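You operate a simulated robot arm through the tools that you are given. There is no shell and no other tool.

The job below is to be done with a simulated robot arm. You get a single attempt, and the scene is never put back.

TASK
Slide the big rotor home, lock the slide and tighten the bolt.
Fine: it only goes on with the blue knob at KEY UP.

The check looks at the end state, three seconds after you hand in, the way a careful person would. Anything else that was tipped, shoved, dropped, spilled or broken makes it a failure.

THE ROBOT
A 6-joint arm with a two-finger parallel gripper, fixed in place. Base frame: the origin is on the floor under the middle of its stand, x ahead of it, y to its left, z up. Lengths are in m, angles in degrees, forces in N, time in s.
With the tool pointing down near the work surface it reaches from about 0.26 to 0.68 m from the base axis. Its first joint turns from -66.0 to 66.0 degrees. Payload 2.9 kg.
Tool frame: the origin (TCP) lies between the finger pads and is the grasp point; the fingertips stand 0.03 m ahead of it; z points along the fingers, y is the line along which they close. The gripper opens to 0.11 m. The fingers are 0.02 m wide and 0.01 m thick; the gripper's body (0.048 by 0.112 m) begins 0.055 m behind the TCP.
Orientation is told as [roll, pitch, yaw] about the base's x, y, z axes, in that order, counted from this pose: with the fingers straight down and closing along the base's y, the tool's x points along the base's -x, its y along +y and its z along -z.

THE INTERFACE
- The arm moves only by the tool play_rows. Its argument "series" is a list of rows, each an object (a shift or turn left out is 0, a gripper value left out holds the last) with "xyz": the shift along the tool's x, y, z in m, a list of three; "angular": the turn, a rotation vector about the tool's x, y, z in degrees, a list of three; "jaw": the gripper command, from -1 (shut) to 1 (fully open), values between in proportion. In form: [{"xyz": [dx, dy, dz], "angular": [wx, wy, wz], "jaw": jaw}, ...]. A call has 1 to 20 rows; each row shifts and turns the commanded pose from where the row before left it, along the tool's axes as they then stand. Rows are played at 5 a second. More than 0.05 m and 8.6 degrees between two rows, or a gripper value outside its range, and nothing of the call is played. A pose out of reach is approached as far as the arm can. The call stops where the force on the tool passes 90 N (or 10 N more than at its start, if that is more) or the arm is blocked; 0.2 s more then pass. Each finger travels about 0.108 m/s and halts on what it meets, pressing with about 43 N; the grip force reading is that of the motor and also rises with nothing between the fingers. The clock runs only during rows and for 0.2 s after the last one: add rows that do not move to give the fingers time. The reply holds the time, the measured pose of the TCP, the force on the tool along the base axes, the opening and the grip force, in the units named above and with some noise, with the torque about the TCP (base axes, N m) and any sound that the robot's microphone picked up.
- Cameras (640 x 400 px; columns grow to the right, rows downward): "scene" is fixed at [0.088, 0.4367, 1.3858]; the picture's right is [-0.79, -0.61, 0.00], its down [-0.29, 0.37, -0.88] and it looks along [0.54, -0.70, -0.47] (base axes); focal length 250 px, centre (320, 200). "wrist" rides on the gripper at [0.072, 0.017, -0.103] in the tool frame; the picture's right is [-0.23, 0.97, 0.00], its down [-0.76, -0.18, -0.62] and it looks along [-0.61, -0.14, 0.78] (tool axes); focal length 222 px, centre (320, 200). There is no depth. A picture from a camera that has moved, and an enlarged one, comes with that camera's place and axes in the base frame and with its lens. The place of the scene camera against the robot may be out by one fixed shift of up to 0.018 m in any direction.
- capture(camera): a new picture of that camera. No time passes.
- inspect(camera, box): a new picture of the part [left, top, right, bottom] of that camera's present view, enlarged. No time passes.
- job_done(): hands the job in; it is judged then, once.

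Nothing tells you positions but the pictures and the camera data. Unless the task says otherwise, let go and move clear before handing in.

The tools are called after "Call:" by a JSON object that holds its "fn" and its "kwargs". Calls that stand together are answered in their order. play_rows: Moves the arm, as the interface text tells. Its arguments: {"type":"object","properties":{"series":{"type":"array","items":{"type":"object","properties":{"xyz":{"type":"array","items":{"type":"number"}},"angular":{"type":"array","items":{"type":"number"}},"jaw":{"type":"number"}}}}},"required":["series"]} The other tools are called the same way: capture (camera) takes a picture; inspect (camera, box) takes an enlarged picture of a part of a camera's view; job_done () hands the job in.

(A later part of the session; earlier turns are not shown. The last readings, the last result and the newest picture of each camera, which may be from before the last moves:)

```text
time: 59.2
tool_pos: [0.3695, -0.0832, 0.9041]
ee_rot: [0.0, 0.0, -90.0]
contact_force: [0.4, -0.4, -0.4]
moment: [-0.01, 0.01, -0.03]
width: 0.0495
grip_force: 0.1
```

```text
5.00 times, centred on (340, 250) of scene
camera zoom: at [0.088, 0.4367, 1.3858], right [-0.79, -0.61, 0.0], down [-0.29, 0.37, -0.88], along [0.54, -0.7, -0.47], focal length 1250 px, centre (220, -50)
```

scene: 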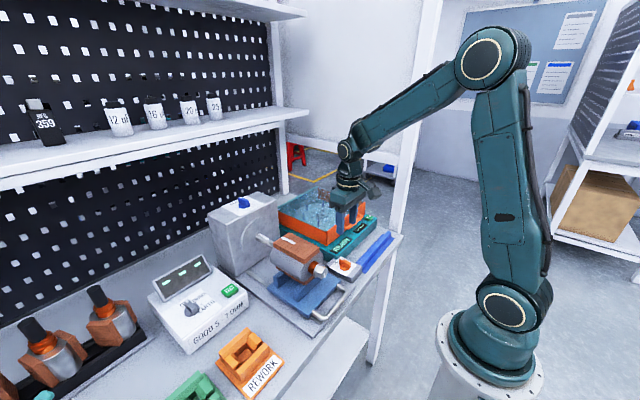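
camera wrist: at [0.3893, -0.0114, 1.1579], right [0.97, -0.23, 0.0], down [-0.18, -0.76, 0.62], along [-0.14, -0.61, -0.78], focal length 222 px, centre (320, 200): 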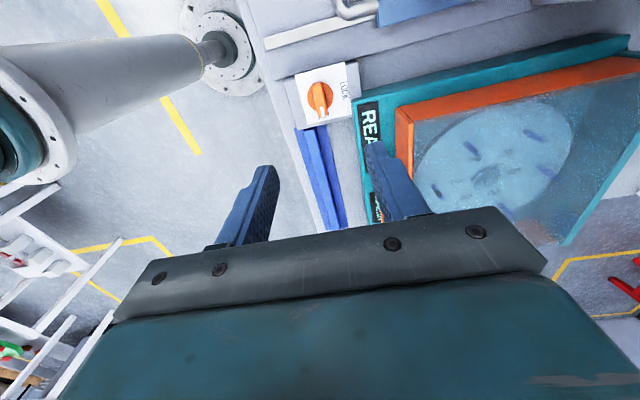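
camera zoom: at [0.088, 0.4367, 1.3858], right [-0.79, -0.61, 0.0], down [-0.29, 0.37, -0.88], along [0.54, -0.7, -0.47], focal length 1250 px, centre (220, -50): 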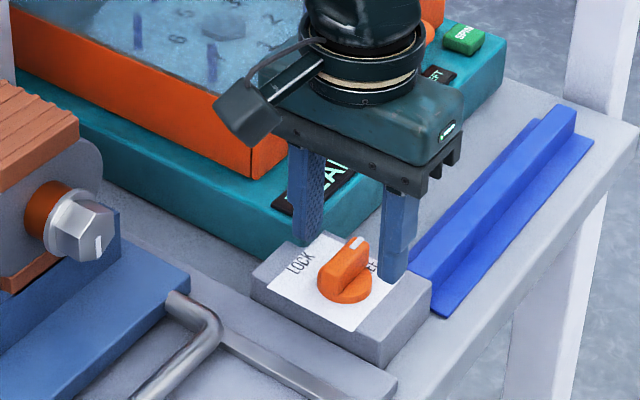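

Call:
{"fn": "play_rows", "kwargs": {"series": [{"xyz": [0.002, 0.0015, 0.007]}, {"xyz": [0, 0, 0.0075]}, {}]}}

Call:
{"fn": "inspect", "kwargs": {"camera": "wrist", "box": [240, 90, 400, 220]}}

```text
time: 60.0
tool_pos: [0.3734, -0.0823, 0.8884]
ee_rot: [0.0, 0.0, -90.1]
contact_force: [-0.1, -0.1, -0.2]
moment: [-0.03, 0.01, -0.01]
width: 0.0496
grip_force: 0.2
```

```text
3.08 times, centred on (320, 155) of wrist
camera zoom: at [0.3901, -0.0104, 0.9924], right [0.97, -0.23, 0.0], down [-0.18, -0.76, 0.62], along [-0.14, -0.61, -0.78], focal length 684 px, centre (320, 338)
```

zoom: 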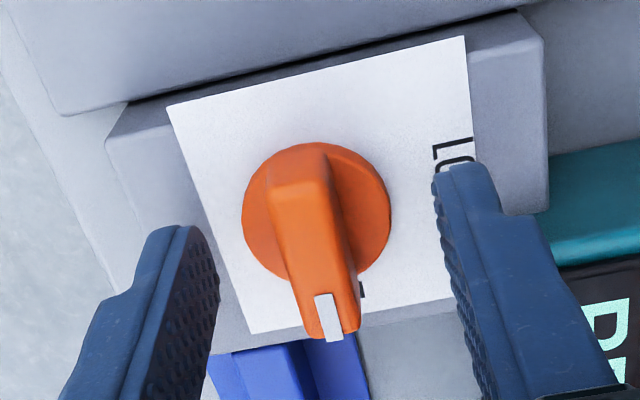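

Centred again on the orange bar. I'll close and turn it back towards LOCK in stages.

Call:
{"fn": "play_rows", "kwargs": {"series": [{"jaw": -0.6}, {"jaw": -1}, {}, {"angular": [0, 0, -6]}, {"angular": [0, 0, -6]}, {"angular": [0, 0, -6]}, {"angular": [0, 0, -6]}, {"angular": [0, 0, -6]}]}}

Call:
{"fn": "inspect", "kwargs": {"camera": "wrist", "box": [240, 90, 400, 220]}}

```text
time: 61.8
tool_pos: [0.3712, -0.0815, 0.888]
ee_rot: [-0.3, 0.2, -60.1]
contact_force: [-14.7, -3.7, -21.7]
moment: [-0.27, -0.24, -0.04]
width: 0.0128
grip_force: 45.3
```

```text
3.08 times, centred on (320, 155) of wrist
camera zoom: at [0.3509, -0.0117, 0.9925], right [0.96, 0.29, -0.01], down [0.23, -0.75, 0.62], along [0.17, -0.6, -0.78], focal length 684 px, centre (320, 338)
```

zoom: 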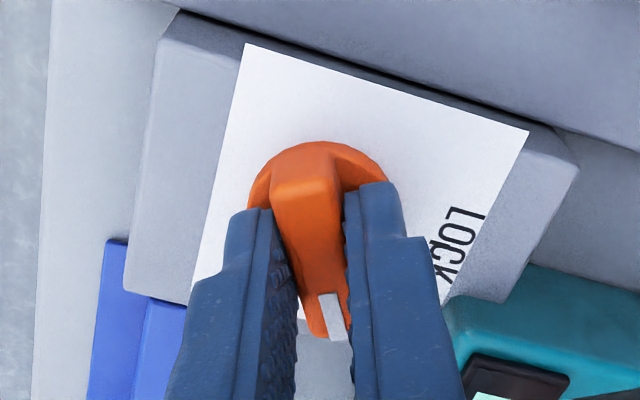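

Call:
{"fn": "play_rows", "kwargs": {"series": [{"angular": [0, 0, -6]}, {"angular": [0, 0, -6]}, {"angular": [0, 0, -6]}, {"angular": [0, 0, -6]}, {"angular": [0, 0, -6]}, {}]}}

Call:
{"fn": "play_rows", "kwargs": {"series": [{"angular": [0, 0, -6]}, {"angular": [0, 0, -6]}, {"angular": [0, 0, -6]}, {"angular": [0, 0, -6]}, {"angular": [0, 0, -6]}, {}]}}

Call:
{"fn": "inspect", "kwargs": {"camera": "wrist", "box": [240, 90, 400, 220]}}

```text
time: 63.2
tool_pos: [0.3716, -0.0824, 0.8892]
ee_rot: [-0.1, 0.1, -30.1]
contact_force: [-12.9, -16.2, -28.1]
moment: [0.34, 0.81, -0.06]
width: 0.0124
grip_force: 44.9
```

```text
time: 64.6
tool_pos: [0.3715, -0.082, 0.8888]
ee_rot: [-0.2, 0.4, -0.2]
contact_force: [-15.0, -18.2, -31.2]
moment: [-0.17, 0.37, 0.0]
width: 0.013
grip_force: 44.5
```

```text
3.08 times, centred on (320, 155) of wrist
camera zoom: at [0.2999, -0.0663, 0.9937], right [0.23, 0.97, 0.0], down [0.77, -0.18, 0.62], along [0.6, -0.15, -0.79], focal length 684 px, centre (320, 338)
```

zoom: 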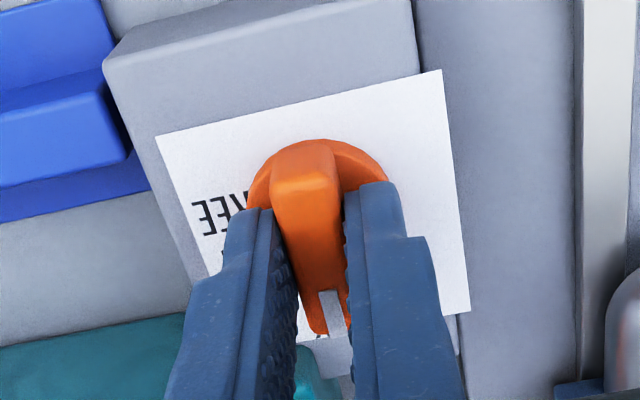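

The knob is back at the LOCK bearing. I'll release, rise and verify.

Call:
{"fn": "play_rows", "kwargs": {"series": [{"jaw": -0.5}, {"jaw": -0.1}, {}, {"xyz": [0, 0, -0.025]}, {"xyz": [0, 0, -0.03]}, {"xyz": [0, 0, -0.03]}, {}]}}

Call:
{"fn": "inspect", "kwargs": {"camera": "wrist", "box": [260, 60, 380, 160]}}

Call:
{"fn": "inspect", "kwargs": {"camera": "scene", "box": [240, 210, 390, 320]}}

```text
time: 66.2
tool_pos: [0.374, -0.0817, 0.9732]
ee_rot: [0.0, 0.0, 0.0]
contact_force: [0.7, 0.3, -0.4]
moment: [0.0, 0.01, 0.0]
width: 0.0496
grip_force: 0.0
```

```text
4.00 times, centred on (320, 110) of wrist
camera zoom: at [0.301, -0.0651, 1.0768], right [0.23, 0.97, 0.0], down [0.76, -0.18, 0.62], along [0.61, -0.14, -0.78], focal length 888 px, centre (320, 560)
```

zoom: 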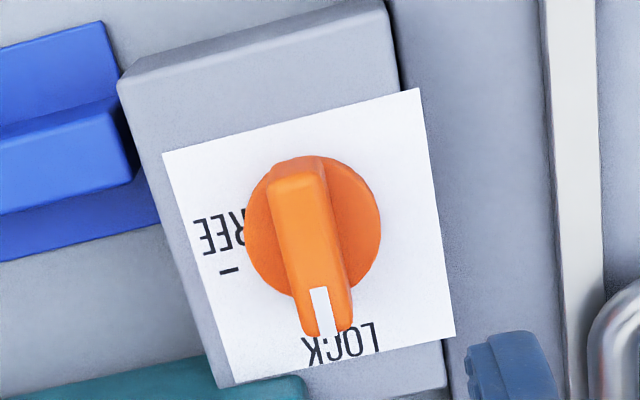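

```text
3.64 times, centred on (315, 265) of scene
camera zoom: at [0.088, 0.4367, 1.3858], right [-0.79, -0.61, 0.0], down [-0.29, 0.37, -0.88], along [0.54, -0.7, -0.47], focal length 909 px, centre (338, -36)
```

zoom: 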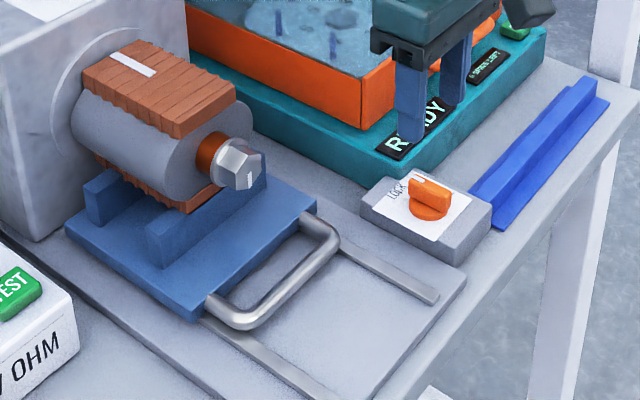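

LOCK reads correctly again. Before the bolt I'll verify that the rotor is truly home by viewing the joint from the +y side, with the hand kept high.

Call:
{"fn": "play_rows", "kwargs": {"series": [{"xyz": [0, 0, -0.04]}, {"xyz": [0, 0, -0.04]}, {"xyz": [0, 0, -0.04]}, {"angular": [0, 0, 7.5]}, {"angular": [0, 0, 7.5]}, {"angular": [0, 0, 7.5]}, {"angular": [0, 0, 7.5]}, {"angular": [0, 0, 7.5]}, {"angular": [0, 0, 7.5]}, {"angular": [0, 0, 7.5]}, {"angular": [0, 0, 7.5]}, {"angular": [0, 0, 7.5]}, {"angular": [0, 0, 7.5]}, {"angular": [0, 0, 7.5]}, {"angular": [0, 0, 7.5]}, {}]}}

Call:
{"fn": "play_rows", "kwargs": {"series": [{"xyz": [0.0303, 0.03, 0]}, {"xyz": [0.0303, 0.03, 0]}, {"xyz": [0.0303, 0.03, 0]}, {"xyz": [0.0303, 0.03, 0]}, {"xyz": [0.0303, 0.03, 0]}, {"xyz": [0.0303, 0.03, 0]}, {"xyz": [0.0303, 0.03, 0]}, {}]}}

Call:
{"fn": "capture", "kwargs": {"camera": "wrist"}}

Call:
{"fn": "inspect", "kwargs": {"camera": "wrist", "box": [280, 90, 420, 210]}}

```text
time: 69.6
tool_pos: [0.3736, -0.0833, 1.0942]
ee_rot: [0.0, 0.1, -90.2]
contact_force: [-0.1, 0.5, 0.7]
moment: [-0.02, -0.01, 0.0]
width: 0.0494
grip_force: 0.0
```

```text
time: 71.4
tool_pos: [0.5828, 0.1283, 1.0941]
ee_rot: [-0.1, 0.0, -90.0]
contact_force: [0.0, 0.6, -0.3]
moment: [0.01, -0.01, -0.01]
width: 0.0497
grip_force: 0.1
```

```text
taken
camera wrist: at [0.5999, 0.1996, 1.198], right [0.97, -0.23, 0.0], down [-0.18, -0.76, 0.62], along [-0.14, -0.61, -0.78], focal length 222 px, centre (320, 200)
```

wrist: 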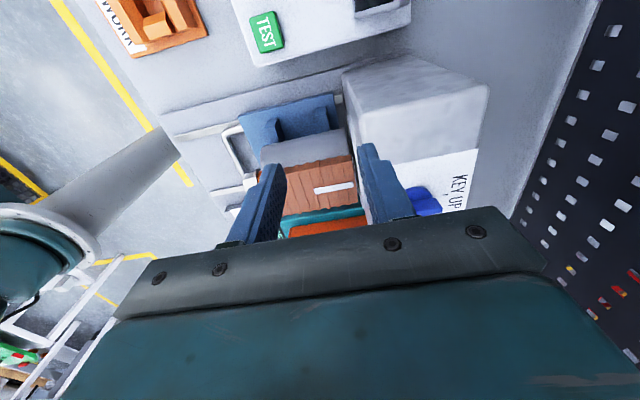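

```text
3.33 times, centred on (350, 150) of wrist
camera zoom: at [0.5999, 0.1996, 1.198], right [0.97, -0.23, 0.0], down [-0.18, -0.76, 0.62], along [-0.14, -0.61, -0.78], focal length 740 px, centre (220, 367)
```

zoom: 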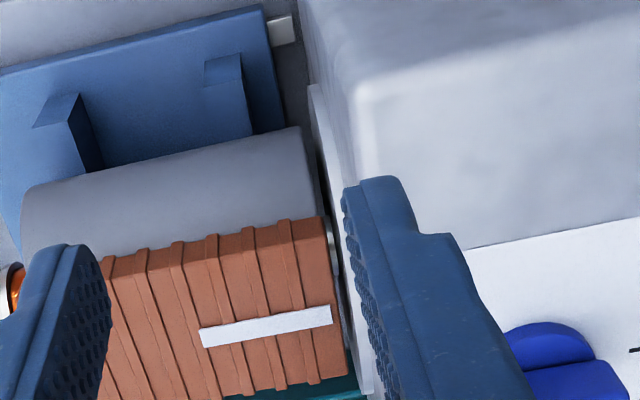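

Call:
{"fn": "inspect", "kwargs": {"camera": "wrist", "box": [330, 110, 380, 200]}}

```text
4.44 times, centred on (355, 155) of wrist
camera zoom: at [0.5999, 0.1996, 1.198], right [0.97, -0.23, 0.0], down [-0.18, -0.76, 0.62], along [-0.14, -0.61, -0.78], focal length 987 px, centre (164, 400)
```

zoom: 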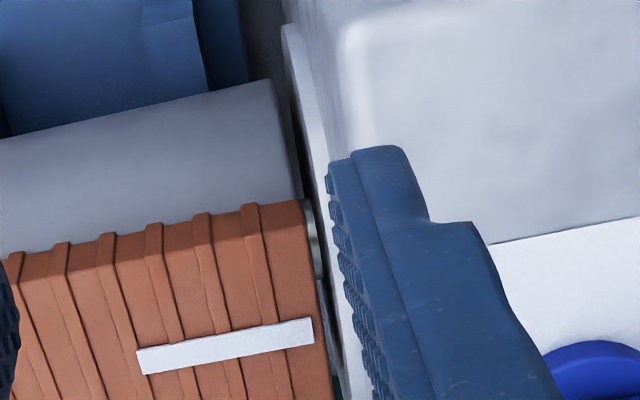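

There's only a narrow, even clearance (about 4–5 mm, shaft shoulder) and the key is fully inside; the slide hit a hard stop there, so I take it as home. For the bolt I need the tool pointing along +x with the camera on top, so I'll test how far the wrist rolls here.

Call:
{"fn": "play_rows", "kwargs": {"series": [{"xyz": [0, -0.03, -0.02]}, {"xyz": [0, -0.03, -0.01]}, {"xyz": [0, -0.03, 0]}, {"angular": [0, 0, 7.5]}, {"angular": [0, 0, 7.5]}, {"angular": [0, 0, 7.5]}, {"angular": [0, 0, 7.5]}, {"angular": [0, 0, 7.5]}, {"angular": [0, 0, 7.5]}, {}]}}

```text
time: 73.6
tool_pos: [0.4936, 0.1307, 1.1246]
ee_rot: [0.0, -0.1, -135.2]
contact_force: [-0.1, -0.5, -0.2]
moment: [0.0, 0.0, 0.01]
width: 0.0493
grip_force: 0.2
```

Call:
{"fn": "play_rows", "kwargs": {"series": [{"angular": [0, 0, 7.5]}, {"angular": [0, 0, 7.5]}, {"angular": [0, 0, 7.5]}, {"angular": [0, 0, 7.5]}, {"angular": [0, 0, 7.5]}, {"angular": [0, 0, 7.5]}, {}]}}

Call:
{"fn": "capture", "kwargs": {"camera": "scene"}}

Call:
{"fn": "capture", "kwargs": {"camera": "wrist"}}

```text
time: 75.2
tool_pos: [0.5247, 0.1245, 1.1619]
ee_rot: [0.9, -0.3, 179.8]
contact_force: [-0.3, -0.5, 0.8]
moment: [-0.01, 0.0, -0.01]
width: 0.0496
grip_force: 0.0
out of reach, approached as far as the arm can: row 4, 5, 6
```

```text
taken
```

scene: 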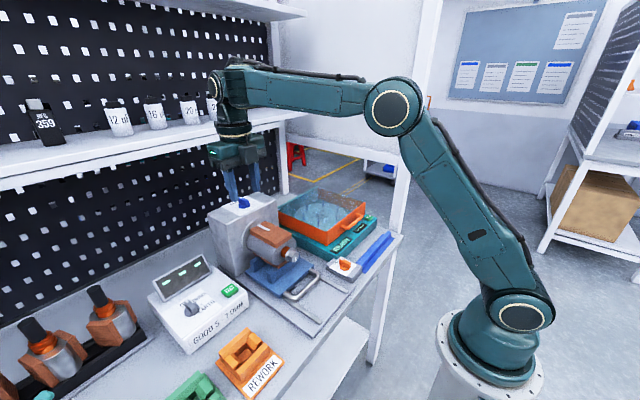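

```text
taken
camera wrist: at [0.5978, 0.1081, 1.2657], right [-0.23, -0.97, 0.02], down [-0.76, 0.19, 0.62], along [-0.61, 0.13, -0.78], focal length 222 px, centre (320, 200)
```

wrist: 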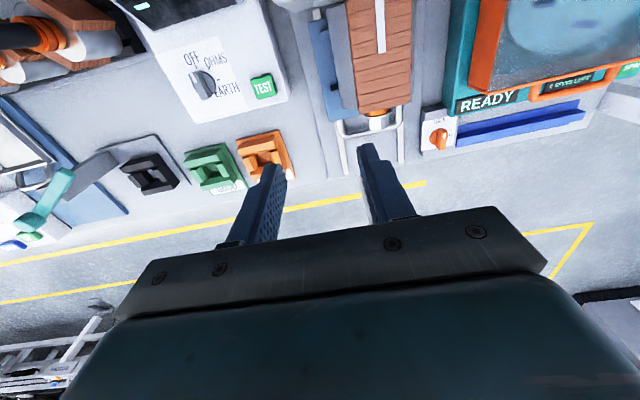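

Roll limit reached near yaw −165…180. I'll now look at the bolt head to find the orientation of its flats.

Call:
{"fn": "inspect", "kwargs": {"camera": "scene", "box": [276, 236, 312, 276]}}

Call:
{"fn": "inspect", "kwargs": {"camera": "wrist", "box": [330, 60, 430, 160]}}

```text
10.00 times, centred on (294, 256) of scene
camera zoom: at [0.088, 0.4367, 1.3858], right [-0.79, -0.61, 0.0], down [-0.29, 0.37, -0.88], along [0.54, -0.7, -0.47], focal length 2501 px, centre (580, -360)
```

zoom: 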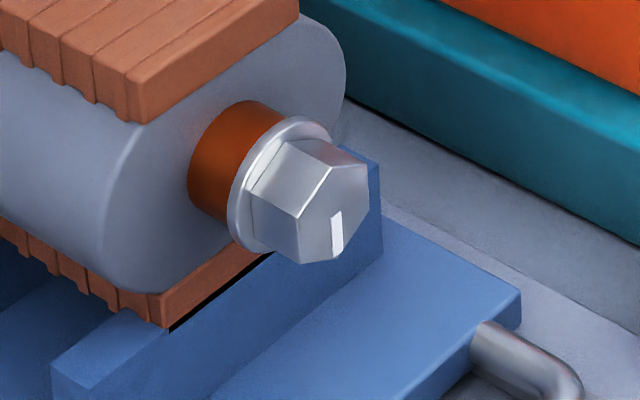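

```text
4.00 times, centred on (380, 110) of wrist
camera zoom: at [0.5978, 0.1081, 1.2657], right [-0.23, -0.97, 0.02], down [-0.76, 0.19, 0.62], along [-0.61, 0.13, -0.78], focal length 888 px, centre (80, 560)
```

zoom: 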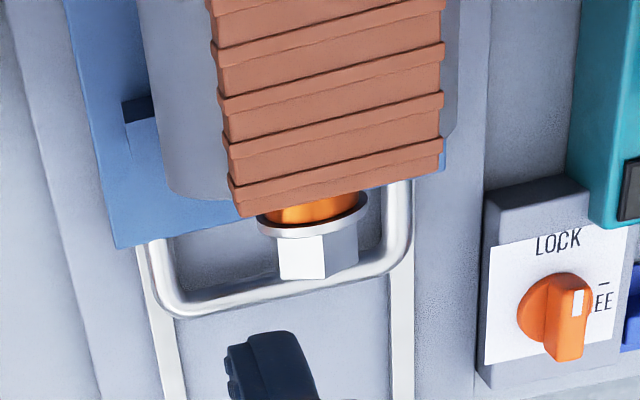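

Call:
{"fn": "inspect", "kwargs": {"camera": "wrist", "box": [415, 100, 465, 160]}}

Call:
{"fn": "inspect", "kwargs": {"camera": "scene", "box": [325, 245, 370, 285]}}

Call:
{"fn": "inspect", "kwargs": {"camera": "wrist", "box": [360, 100, 410, 150]}}

```text
6.67 times, centred on (440, 130) of wrist
camera zoom: at [0.5978, 0.1081, 1.2657], right [-0.23, -0.97, 0.02], down [-0.76, 0.19, 0.62], along [-0.61, 0.13, -0.78], focal length 1481 px, centre (-480, 667)
```

zoom: 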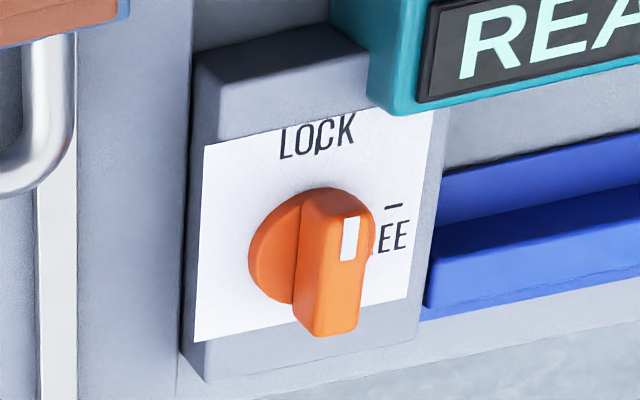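

```text
10.00 times, centred on (348, 265) of scene
camera zoom: at [0.088, 0.4367, 1.3858], right [-0.79, -0.61, 0.0], down [-0.29, 0.37, -0.88], along [0.54, -0.7, -0.47], focal length 2501 px, centre (45, -450)
```

zoom: 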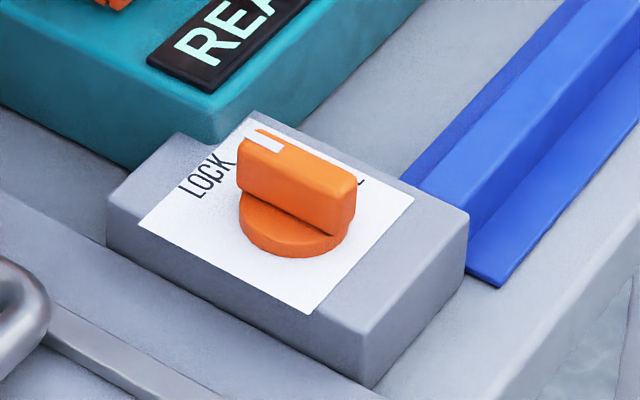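

```text
8.00 times, centred on (385, 125) of wrist
camera zoom: at [0.5978, 0.1081, 1.2657], right [-0.23, -0.97, 0.02], down [-0.76, 0.19, 0.62], along [-0.61, 0.13, -0.78], focal length 1777 px, centre (-200, 800)
```

zoom: 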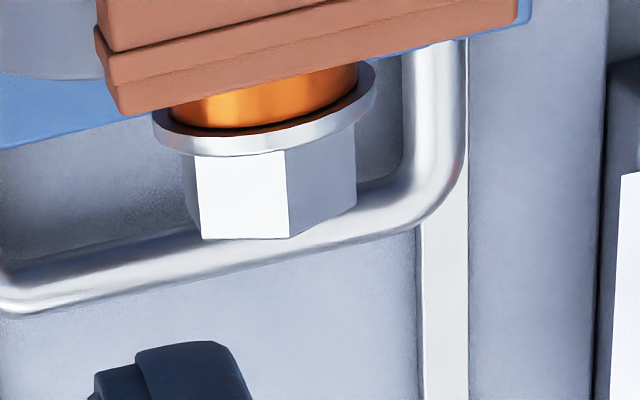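

Call:
{"fn": "inspect", "kwargs": {"camera": "scene", "box": [296, 246, 316, 266]}}

```text
16.00 times, centred on (306, 256) of scene
camera zoom: at [0.088, 0.4367, 1.3858], right [-0.79, -0.61, 0.0], down [-0.29, 0.37, -0.88], along [0.54, -0.7, -0.47], focal length 4001 px, centre (544, -696)
```

zoom: 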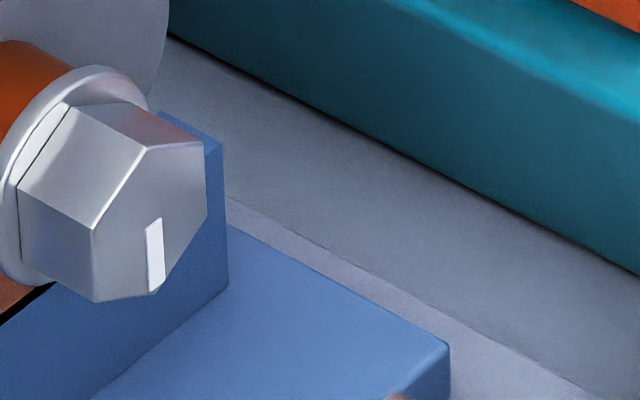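

The hex has a vertex near the top, so its flats face ±y (60° symmetry). I'll bring the hand back to roll-equivalent −120 (camera upper-left) and in front of the bolt.

Call:
{"fn": "play_rows", "kwargs": {"series": [{"angular": [0, 0, -7.5]}, {"angular": [0, 0, -7.5]}, {"angular": [0, 0, -7.5]}, {"angular": [0, 0, -7.5]}, {"angular": [0, 0, -7.5]}, {"angular": [0, 0, -7.5]}, {"angular": [0, 0, -7.5]}, {"angular": [0, 0, -7.5]}, {}]}}

Call:
{"fn": "play_rows", "kwargs": {"series": [{"xyz": [-0.0231, -0.0184, 0.0]}, {"xyz": [-0.0231, -0.0184, 0.0]}, {"xyz": [-0.0231, -0.0184, 0.0]}, {"xyz": [-0.0231, -0.0184, 0.0]}, {"xyz": [-0.0231, -0.0184, 0.0]}, {"xyz": [-0.0231, -0.0184, 0.0]}, {}]}}

```text
time: 77.2
tool_pos: [0.526, 0.1242, 1.1622]
ee_rot: [0.1, -0.1, -120.0]
contact_force: [-0.3, 0.1, -0.5]
moment: [-0.03, 0.03, 0.02]
width: 0.0495
grip_force: 0.0
```

```text
time: 78.8
tool_pos: [0.3611, 0.0586, 1.1651]
ee_rot: [0.0, 0.1, -120.1]
contact_force: [-0.4, 0.3, -0.4]
moment: [-0.02, 0.0, 0.0]
width: 0.0497
grip_force: 0.1
```

Call:
{"fn": "play_rows", "kwargs": {"series": [{"angular": [-6.495, 3.75, 0]}, {"angular": [-6.495, 3.75, 0]}, {"angular": [-6.495, 3.75, 0]}, {"angular": [-6.495, 3.75, 0]}, {"angular": [-6.495, 3.75, 0]}, {"angular": [-6.495, 3.75, 0]}, {}]}}

Call:
{"fn": "capture", "kwargs": {"camera": "wrist"}}

Call:
{"fn": "capture", "kwargs": {"camera": "scene"}}

```text
time: 80.4
tool_pos: [0.3594, 0.0611, 1.163]
ee_rot: [40.9, 20.8, -112.3]
contact_force: [0.0, -0.1, -0.1]
moment: [0.0, 0.04, -0.01]
width: 0.0495
grip_force: 0.1
```

```text
taken
camera wrist: at [0.3224, 0.1136, 1.2719], right [0.51, -0.68, 0.52], down [-0.82, -0.57, 0.06], along [0.25, -0.46, -0.85], focal length 222 px, centre (320, 200)
```

wrist: 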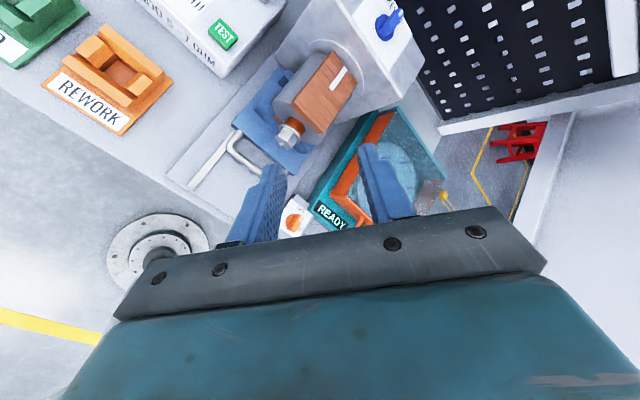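

```text
taken
```

scene: 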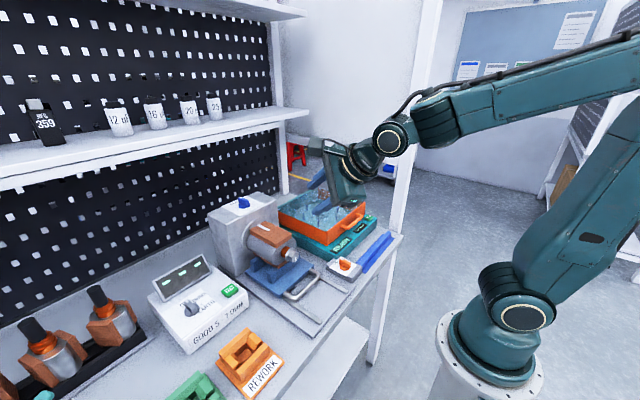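

Call:
{"fn": "inspect", "kwargs": {"camera": "wrist", "box": [265, 100, 325, 160]}}

```text
6.67 times, centred on (295, 130) of wrist
camera zoom: at [0.3224, 0.1136, 1.2719], right [0.51, -0.68, 0.52], down [-0.82, -0.57, 0.06], along [0.25, -0.46, -0.85], focal length 1481 px, centre (487, 667)
```

zoom: 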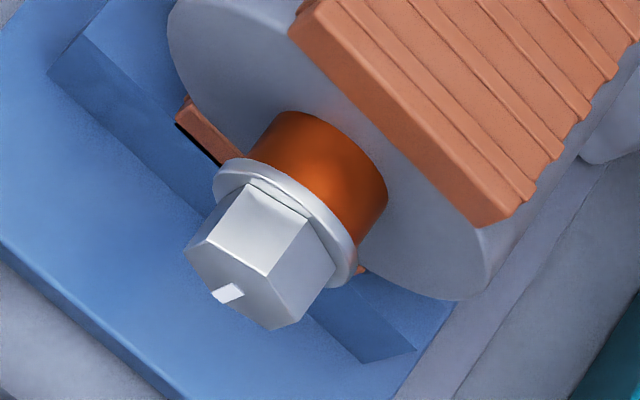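

Call:
{"fn": "play_rows", "kwargs": {"series": [{"xyz": [-0.0023, 0.004, 0.0259]}, {"xyz": [-0.0023, 0.004, 0.0259]}, {"xyz": [-0.0023, 0.004, 0.0259]}, {"angular": [-6.495, 3.75, 0]}, {"angular": [-6.495, 3.75, 0]}, {"angular": [-6.495, 3.75, 0]}, {}]}}

Call:
{"fn": "capture", "kwargs": {"camera": "scene"}}

```text
time: 82.0
tool_pos: [0.4192, 0.0468, 1.1107]
ee_rot: [64.5, 27.5, -102.4]
contact_force: [0.3, 0.1, 0.5]
moment: [0.0, -0.01, -0.02]
width: 0.0494
grip_force: 0.1
```

```text
taken
```

scene: 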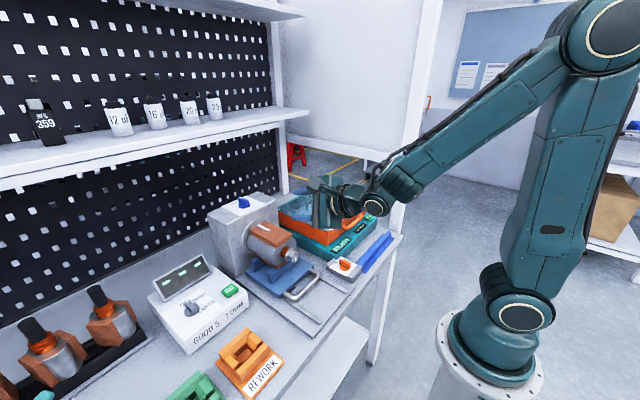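

Call:
{"fn": "play_rows", "kwargs": {"series": [{"angular": [-6.495, 3.75, 0]}, {"angular": [-6.495, 3.75, 0]}, {"angular": [-6.495, 3.75, 0]}, {}]}}

Call:
{"fn": "capture", "kwargs": {"camera": "scene"}}

Call:
{"fn": "capture", "kwargs": {"camera": "wrist"}}

```text
time: 83.0
tool_pos: [0.4475, 0.046, 1.1332]
ee_rot: [89.7, 29.9, -89.9]
contact_force: [-0.3, 0.1, -1.1]
moment: [0.0, 0.0, 0.0]
width: 0.0494
grip_force: 0.0
out of reach, approached as far as the arm can: row 1, 2, 3
```

```text
taken
```

scene: 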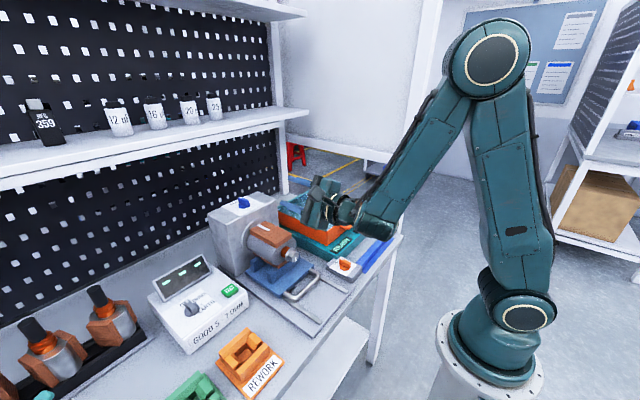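

```text
taken
camera wrist: at [0.3433, 0.0982, 1.1834], right [0.0, -0.68, 0.73], down [-0.62, -0.57, -0.53], along [0.78, -0.45, -0.43], focal length 222 px, centre (320, 200)
```

wrist: 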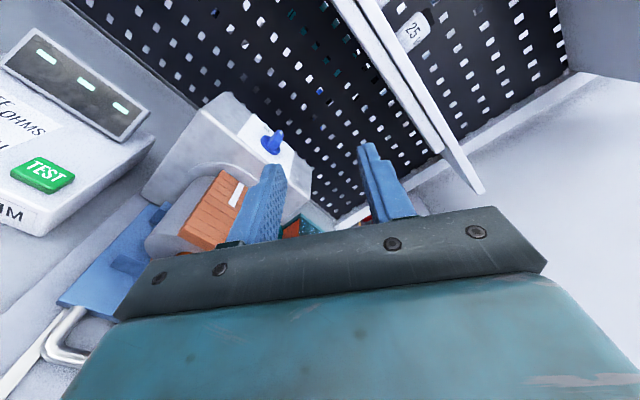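

The horizontal pose is attainable, but only from about x≈0.447 at this height. I'll lower the hand on the +y side of the bolt, clear of everything, to see what x is reachable at bolt height.

Call:
{"fn": "play_rows", "kwargs": {"series": [{"xyz": [0.0, -0.028, 0]}, {"xyz": [0.0, -0.028, 0]}, {"xyz": [-0.006, -0.028, 0]}, {}]}}

Call:
{"fn": "play_rows", "kwargs": {"series": [{"xyz": [0, 0, -0.005]}, {"xyz": [0, 0, -0.005]}, {"xyz": [0, 0, -0.005]}, {}]}}

Call:
{"fn": "capture", "kwargs": {"camera": "scene"}}

```text
time: 84.0
tool_pos: [0.4496, 0.0406, 1.1274]
ee_rot: [89.7, 29.9, -90.0]
contact_force: [-0.6, 0.5, -0.8]
moment: [-0.01, 0.02, 0.02]
width: 0.0496
grip_force: 0.0
out of reach, approached as far as the arm can: row 1, 2, 3
```

```text
time: 85.0
tool_pos: [0.4462, 0.0411, 1.1322]
ee_rot: [90.0, 30.0, -90.1]
contact_force: [-0.4, 1.3, -0.2]
moment: [-0.01, -0.02, -0.01]
width: 0.0495
grip_force: 0.0
out of reach, approached as far as the arm can: row 1, 2, 3
```

```text
taken
```

scene: 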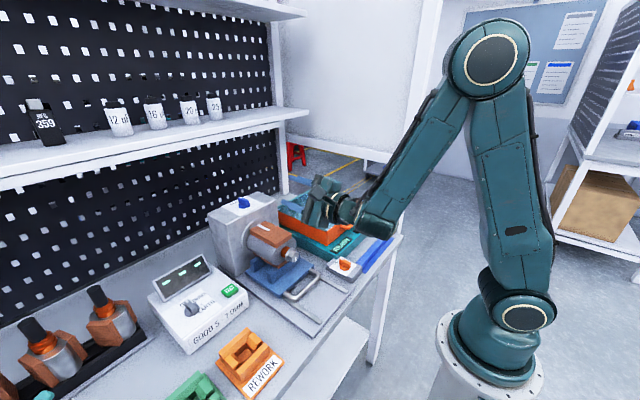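

The elbow fold stops a fully horizontal approach at the bolt, so I'll grip the hex with the hand tilted about 45° (closing along y, onto the vertical flats) and swing it around the bolt axis. I'll return to tool-down, yaw 0, first.

Call:
{"fn": "play_rows", "kwargs": {"series": [{"angular": [6.495, -3.75, 0]}, {"angular": [6.495, -3.75, 0]}, {"angular": [6.495, -3.75, 0]}, {"angular": [6.495, -3.75, 0]}, {"angular": [6.495, -3.75, 0]}, {"angular": [6.495, -3.75, 0]}, {"angular": [6.495, -3.75, 0]}, {"angular": [6.495, -3.75, 0]}, {"angular": [6.495, -3.75, 0]}, {"angular": [6.495, -3.75, 0]}, {"angular": [6.495, -3.75, 0]}, {"angular": [6.495, -3.75, 0]}, {}]}}

Call:
{"fn": "play_rows", "kwargs": {"series": [{"angular": [0, 0, -8]}, {"angular": [0, 0, -8]}, {"angular": [0, 0, -8]}, {"angular": [0, 0, -8]}, {"angular": [0, 0, -8]}, {"angular": [0, 0, -8]}, {"angular": [0, 0, -8]}, {"angular": [0, 0, -8]}, {"angular": [0, 0, -8]}, {"angular": [0, 0, -8]}, {"angular": [0, 0, -8]}, {"angular": [0, 0, -8]}, {"angular": [0, 0, -8]}, {"angular": [0, 0, -8]}, {"angular": [0, 0, -8]}, {}]}}

```text
time: 87.8
tool_pos: [0.4484, 0.041, 1.1339]
ee_rot: [-0.1, -0.2, -120.1]
contact_force: [0.6, 0.1, -0.4]
moment: [0.02, -0.03, -0.01]
width: 0.0496
grip_force: 0.1
```

```text
time: 91.2
tool_pos: [0.448, 0.0413, 1.1338]
ee_rot: [0.1, 0.0, -0.1]
contact_force: [0.9, -0.3, -0.1]
moment: [0.03, 0.02, -0.03]
width: 0.0496
grip_force: 0.0
```

Call:
{"fn": "play_rows", "kwargs": {"series": [{"xyz": [0.02, 0.001, 0.0], "angular": [0, -7.5, 0]}, {"xyz": [0.02, 0.001, 0.0], "angular": [0, -7.5, 0]}, {"angular": [0, -7.5, 0]}, {"angular": [0, -7.5, 0]}, {"angular": [0, -7.5, 0]}, {"angular": [0, -7.5, 0]}, {}]}}

Call:
{"fn": "capture", "kwargs": {"camera": "wrist"}}

Call:
{"fn": "capture", "kwargs": {"camera": "scene"}}

```text
time: 92.8
tool_pos: [0.4098, 0.0438, 1.1316]
ee_rot: [0.0, -45.1, -0.1]
contact_force: [0.0, 0.7, 0.0]
moment: [0.03, 0.04, 0.01]
width: 0.0495
grip_force: 0.1
```

```text
taken
camera wrist: at [0.2841, 0.0607, 1.1532], right [0.16, 0.97, 0.16], down [0.1, -0.18, 0.98], along [0.98, -0.14, -0.12], focal length 222 px, centre (320, 200)
```

wrist: 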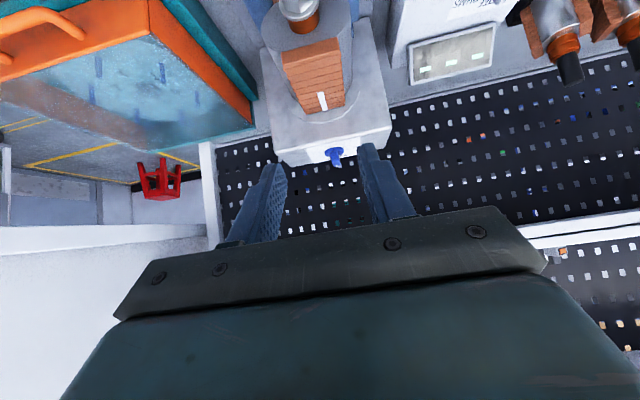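

```text
taken
```

scene: 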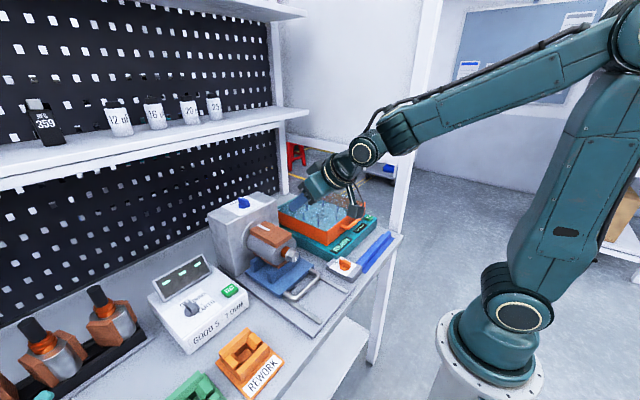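

Call:
{"fn": "play_rows", "kwargs": {"series": [{"xyz": [0.023, 0, 0.016]}, {"xyz": [0.023, 0, 0.016]}, {"xyz": [0.023, 0, 0.016]}, {"xyz": [0.023, 0.001, 0.016]}, {}]}}

Call:
{"fn": "capture", "kwargs": {"camera": "wrist"}}

Call:
{"fn": "inspect", "kwargs": {"camera": "wrist", "box": [270, 70, 370, 160]}}

Call:
{"fn": "inspect", "kwargs": {"camera": "scene", "box": [240, 170, 400, 300]}}

```text
time: 94.0
tool_pos: [0.387, 0.0451, 1.0206]
ee_rot: [0.0, -45.0, -0.1]
contact_force: [-0.3, 0.2, -0.3]
moment: [0.0, 0.0, 0.0]
width: 0.0495
grip_force: 0.1
```

```text
taken
camera wrist: at [0.2626, 0.0608, 1.0421], right [0.16, 0.97, 0.16], down [0.1, -0.18, 0.98], along [0.98, -0.14, -0.12], focal length 222 px, centre (320, 200)
```

wrist: 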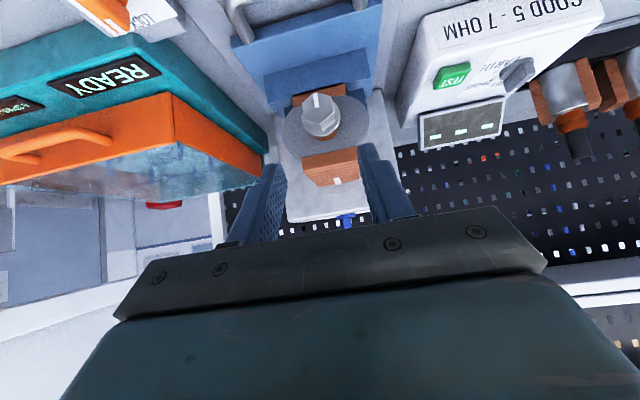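

```text
4.44 times, centred on (320, 115) of wrist
camera zoom: at [0.2626, 0.0608, 1.0421], right [0.16, 0.97, 0.16], down [0.1, -0.18, 0.98], along [0.98, -0.14, -0.12], focal length 987 px, centre (320, 578)
```

zoom: 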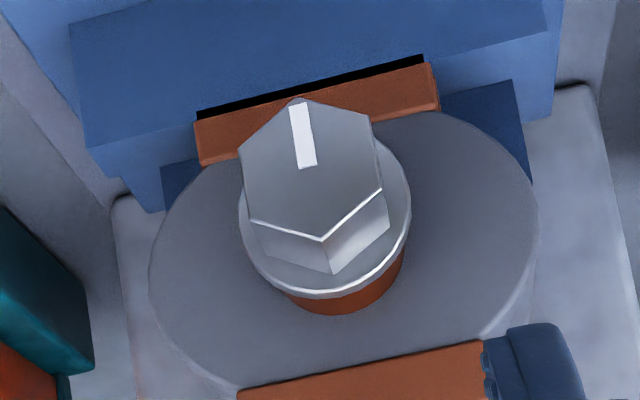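

```text
3.08 times, centred on (320, 235) of scene
camera zoom: at [0.088, 0.4367, 1.3858], right [-0.79, -0.61, 0.0], down [-0.29, 0.37, -0.88], along [0.54, -0.7, -0.47], focal length 769 px, centre (320, 92)
```

zoom: 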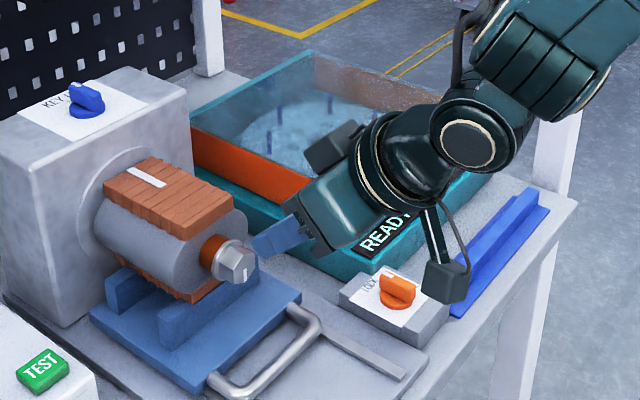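

The head is clearly visible: a vertex points straight up, so the ±y flats suit this grip, and its centre is at about [0.452, 0.0456, 0.936]. I'll move to the pre-grasp point along the tool axis.

Call:
{"fn": "play_rows", "kwargs": {"series": [{"xyz": [0.005, 0.0005, 0.0195]}, {"xyz": [0.005, 0, 0.0195]}, {}]}}

Call:
{"fn": "capture", "kwargs": {"camera": "wrist"}}

Call:
{"fn": "inspect", "kwargs": {"camera": "wrist", "box": [250, 80, 390, 200]}}

Call:
{"fn": "inspect", "kwargs": {"camera": "scene", "box": [270, 200, 350, 290]}}

```text
time: 94.8
tool_pos: [0.4084, 0.0454, 0.9871]
ee_rot: [0.1, -45.0, -0.2]
contact_force: [0.1, 0.4, 0.1]
moment: [0.0, 0.0, 0.01]
width: 0.0495
grip_force: 0.0
```

```text
taken
camera wrist: at [0.284, 0.0615, 1.0085], right [0.16, 0.97, 0.16], down [0.1, -0.18, 0.98], along [0.98, -0.14, -0.12], focal length 222 px, centre (320, 200)
```

wrist: 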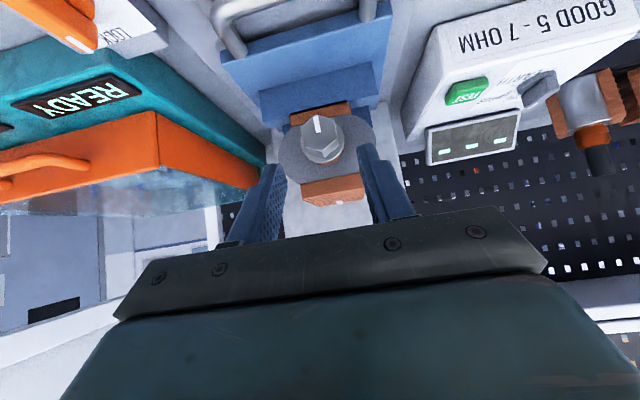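

```text
3.33 times, centred on (320, 140) of wrist
camera zoom: at [0.284, 0.0615, 1.0085], right [0.16, 0.97, 0.16], down [0.1, -0.18, 0.98], along [0.98, -0.14, -0.12], focal length 740 px, centre (320, 400)
```

zoom: 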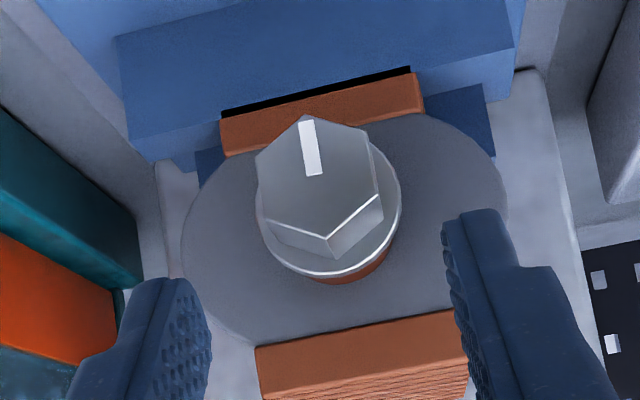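

```text
4.44 times, centred on (310, 245) of scene
camera zoom: at [0.088, 0.4367, 1.3858], right [-0.79, -0.61, 0.0], down [-0.29, 0.37, -0.88], along [0.54, -0.7, -0.47], focal length 1111 px, centre (364, 0)
```

zoom: 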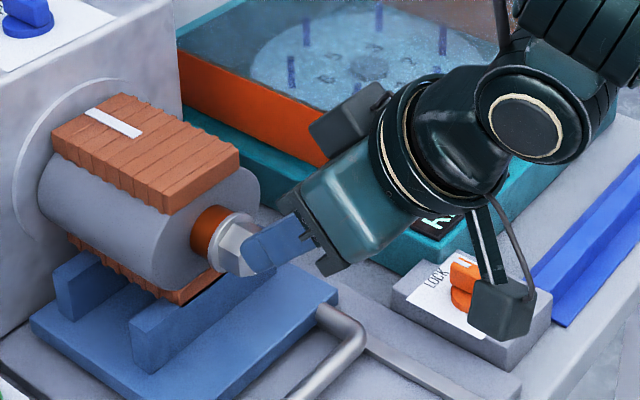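

Call:
{"fn": "play_rows", "kwargs": {"series": [{"xyz": [0.0004, 0, 0.018]}, {"xyz": [0.0004, 0, 0.017]}, {}]}}

Call:
{"fn": "capture", "kwargs": {"camera": "wrist"}}

Call:
{"fn": "inspect", "kwargs": {"camera": "wrist", "box": [250, 90, 390, 210]}}

Call:
{"fn": "inspect", "kwargs": {"camera": "scene", "box": [280, 230, 330, 280]}}

```text
time: 95.6
tool_pos: [0.4347, 0.0439, 0.9595]
ee_rot: [0.0, -45.0, -0.2]
contact_force: [-0.1, -0.2, 0.0]
moment: [0.01, 0.03, -0.04]
width: 0.0494
grip_force: 0.1
```

```text
taken
camera wrist: at [0.3101, 0.0602, 0.9824], right [0.16, 0.97, 0.16], down [0.1, -0.18, 0.98], along [0.98, -0.14, -0.12], focal length 222 px, centre (320, 200)
```

wrist: 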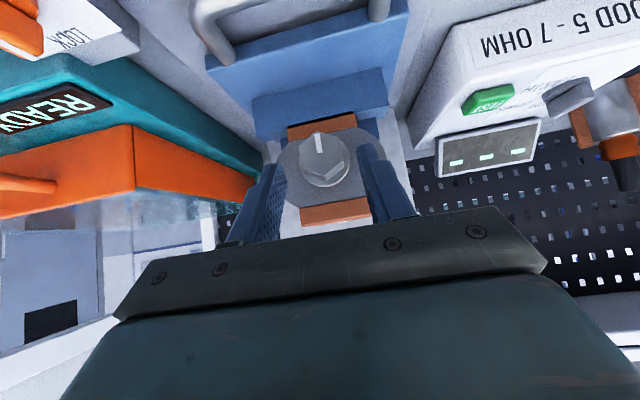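

```text
3.33 times, centred on (320, 150) of wrist
camera zoom: at [0.3101, 0.0602, 0.9824], right [0.16, 0.97, 0.16], down [0.1, -0.18, 0.98], along [0.98, -0.14, -0.12], focal length 740 px, centre (320, 367)
```

zoom: 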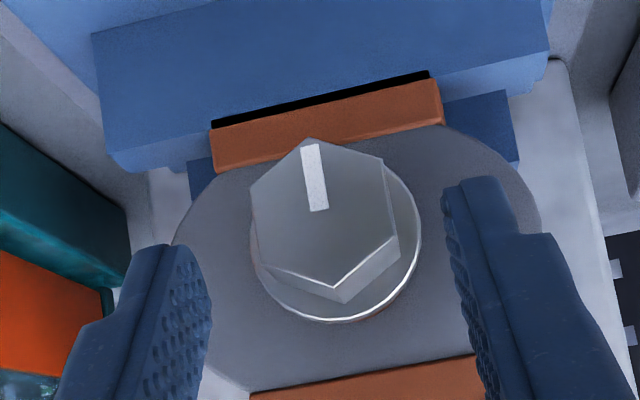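

```text
8.00 times, centred on (305, 255) of scene
camera zoom: at [0.088, 0.4367, 1.3858], right [-0.79, -0.61, 0.0], down [-0.29, 0.37, -0.88], along [0.54, -0.7, -0.47], focal length 2000 px, centre (440, -240)
```

zoom: 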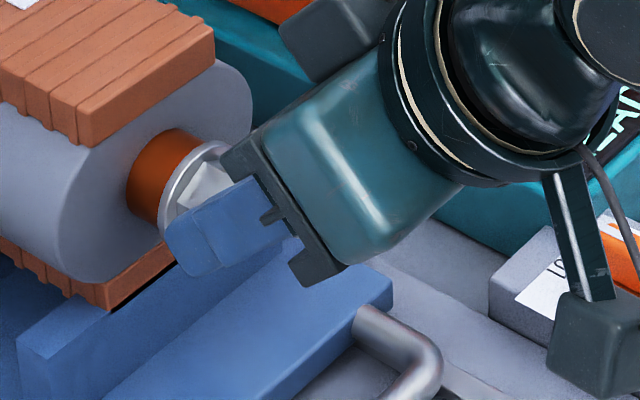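

The hex is centred between the fingers (front centre about [0.456, 0.045, 0.933], washer at x≈0.473). I'll make the final short move in, stopping short of the washer.

Call:
{"fn": "play_rows", "kwargs": {"series": [{"xyz": [0.0013, 0.0007, 0.007]}, {"xyz": [0.0013, 0.0006, 0.0067]}, {}]}}

Call:
{"fn": "inspect", "kwargs": {"camera": "wrist", "box": [250, 100, 390, 220]}}

Call:
{"fn": "inspect", "kwargs": {"camera": "scene", "box": [280, 230, 330, 280]}}

```text
time: 96.4
tool_pos: [0.4416, 0.0455, 0.9487]
ee_rot: [0.0, -45.0, -0.1]
contact_force: [0.9, 0.2, -0.3]
moment: [0.01, -0.01, 0.04]
width: 0.0496
grip_force: 0.1
```

```text
3.33 times, centred on (320, 160) of wrist
camera zoom: at [0.3172, 0.0619, 0.9705], right [0.16, 0.97, 0.16], down [0.1, -0.18, 0.98], along [0.98, -0.14, -0.12], focal length 740 px, centre (320, 333)
```

zoom: 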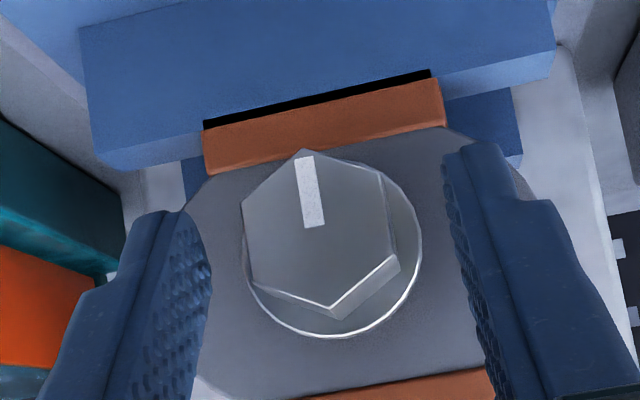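

```text
8.00 times, centred on (305, 255) of scene
camera zoom: at [0.088, 0.4367, 1.3858], right [-0.79, -0.61, 0.0], down [-0.29, 0.37, -0.88], along [0.54, -0.7, -0.47], focal length 2000 px, centre (440, -240)
```

zoom: 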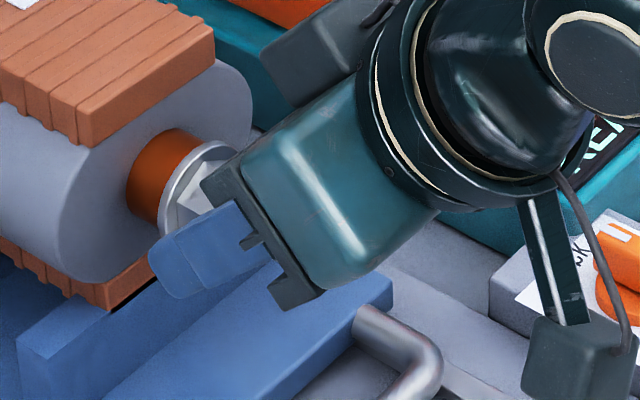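

Call:
{"fn": "play_rows", "kwargs": {"series": [{"jaw": -0.4}, {"jaw": -0.7}, {"jaw": -1}, {}]}}

Call:
{"fn": "inspect", "kwargs": {"camera": "wrist", "box": [250, 100, 390, 220]}}

```text
time: 97.4
tool_pos: [0.4407, 0.0457, 0.9481]
ee_rot: [-0.1, -45.0, -0.2]
contact_force: [2.3, -6.3, -2.4]
moment: [-0.08, -0.2, 0.22]
width: 0.0325
grip_force: 44.8
```

```text
3.33 times, centred on (320, 160) of wrist
camera zoom: at [0.3172, 0.0614, 0.9705], right [0.16, 0.97, 0.16], down [0.1, -0.18, 0.98], along [0.98, -0.14, -0.12], focal length 740 px, centre (320, 333)
```

zoom: 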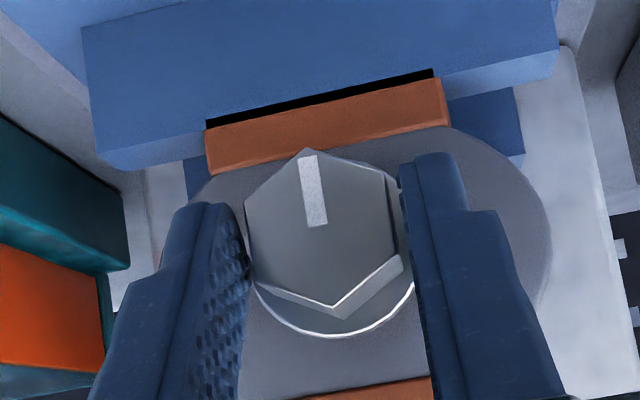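

Call:
{"fn": "inspect", "kwargs": {"camera": "wrist", "box": [290, 140, 350, 200]}}

Call:
{"fn": "inspect", "kwargs": {"camera": "scene", "box": [290, 240, 320, 275]}}

```text
6.67 times, centred on (320, 170) of wrist
camera zoom: at [0.3172, 0.0614, 0.9705], right [0.16, 0.97, 0.16], down [0.1, -0.18, 0.98], along [0.98, -0.14, -0.12], focal length 1481 px, centre (320, 400)
```

zoom: 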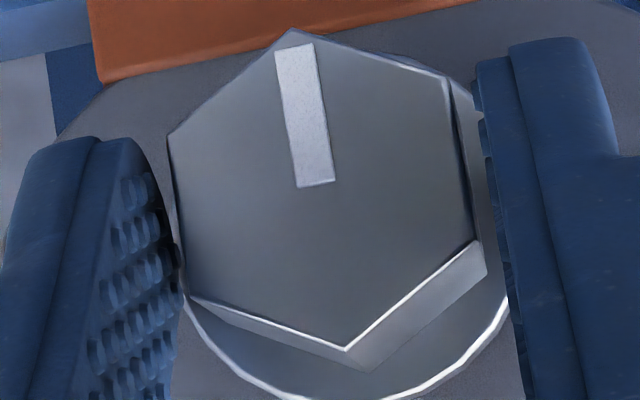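

```text
11.43 times, centred on (305, 258) of scene
camera zoom: at [0.0881, 0.4366, 1.3859], right [-0.79, -0.61, 0.0], down [-0.29, 0.37, -0.88], along [0.54, -0.7, -0.47], focal length 2858 px, centre (491, -457)
```

zoom: 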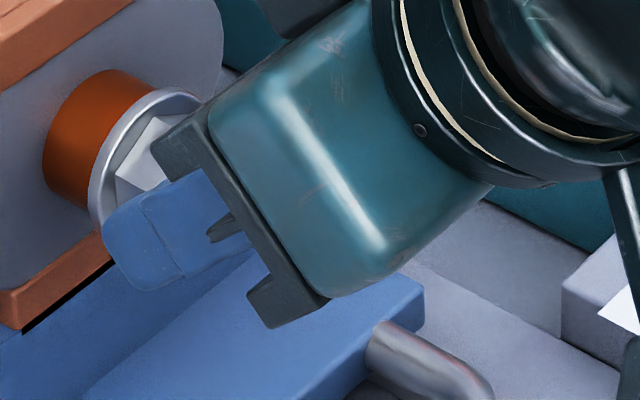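

The 32.5 mm reading is wider than the hex (about 28 mm), so the fingertips are resting on the washer rim. I'll open, back off a few mm along −x and close again.

Call:
{"fn": "play_rows", "kwargs": {"series": [{"jaw": -0.2}, {}, {"xyz": [0.003, 0, -0.003]}, {}, {"jaw": -0.6}, {"jaw": -1}, {}]}}

Call:
{"fn": "inspect", "kwargs": {"camera": "wrist", "box": [290, 140, 350, 200]}}

```text
time: 99.0
tool_pos: [0.4363, 0.0453, 0.9481]
ee_rot: [-0.1, -45.1, 0.0]
contact_force: [0.9, -9.1, 1.5]
moment: [-0.17, -0.08, -0.08]
width: 0.0324
grip_force: 45.2
```

```text
6.67 times, centred on (320, 170) of wrist
camera zoom: at [0.3121, 0.0615, 0.9711], right [0.16, 0.97, 0.16], down [0.1, -0.18, 0.98], along [0.98, -0.14, -0.12], focal length 1481 px, centre (320, 400)
```

zoom: 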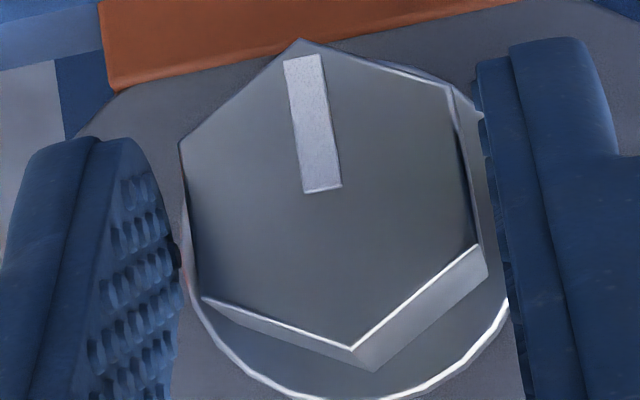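

The contact width equals the across-corners diameter, so the grip is fine as a friction hold on the head. I'll rotate the hand clockwise (as seen from the head) about the bolt axis, a little at first.

Call:
{"fn": "play_rows", "kwargs": {"series": [{"xyz": [0, -0.0012, 0], "angular": [-3.536, 0, 3.536]}, {"xyz": [0, -0.0012, 0], "angular": [-3.536, 0, 3.536]}, {"xyz": [0, -0.0012, 0], "angular": [-3.536, 0, 3.536]}, {"xyz": [0, -0.0012, 0], "angular": [-3.536, 0, 3.536]}, {}]}}

Call:
{"fn": "inspect", "kwargs": {"camera": "wrist", "box": [280, 130, 360, 210]}}

Call:
{"fn": "inspect", "kwargs": {"camera": "scene", "box": [260, 210, 350, 290]}}

```text
time: 100.2
tool_pos: [0.4368, 0.0393, 0.947]
ee_rot: [27.3, -41.8, -19.1]
contact_force: [-13.9, -21.6, 17.9]
moment: [-0.22, -0.4, -0.43]
width: 0.0325
grip_force: 44.9
```

```text
5.00 times, centred on (320, 170) of wrist
camera zoom: at [0.3122, 0.0476, 0.9742], right [0.16, 0.86, 0.48], down [0.09, -0.5, 0.86], along [0.98, -0.1, -0.16], focal length 1111 px, centre (320, 350)
```

zoom: 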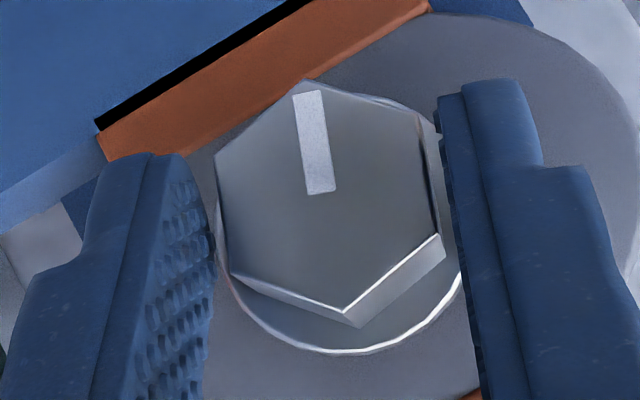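

```text
5.00 times, centred on (305, 250) of scene
camera zoom: at [0.0873, 0.4361, 1.3861], right [-0.79, -0.61, 0.0], down [-0.29, 0.37, -0.88], along [0.54, -0.7, -0.47], focal length 1250 px, centre (395, -50)
```

zoom: 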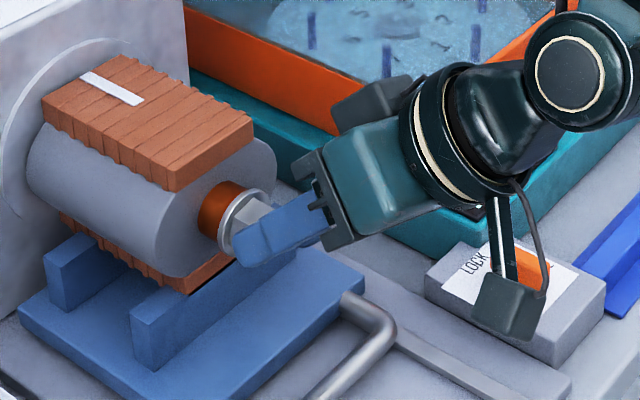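

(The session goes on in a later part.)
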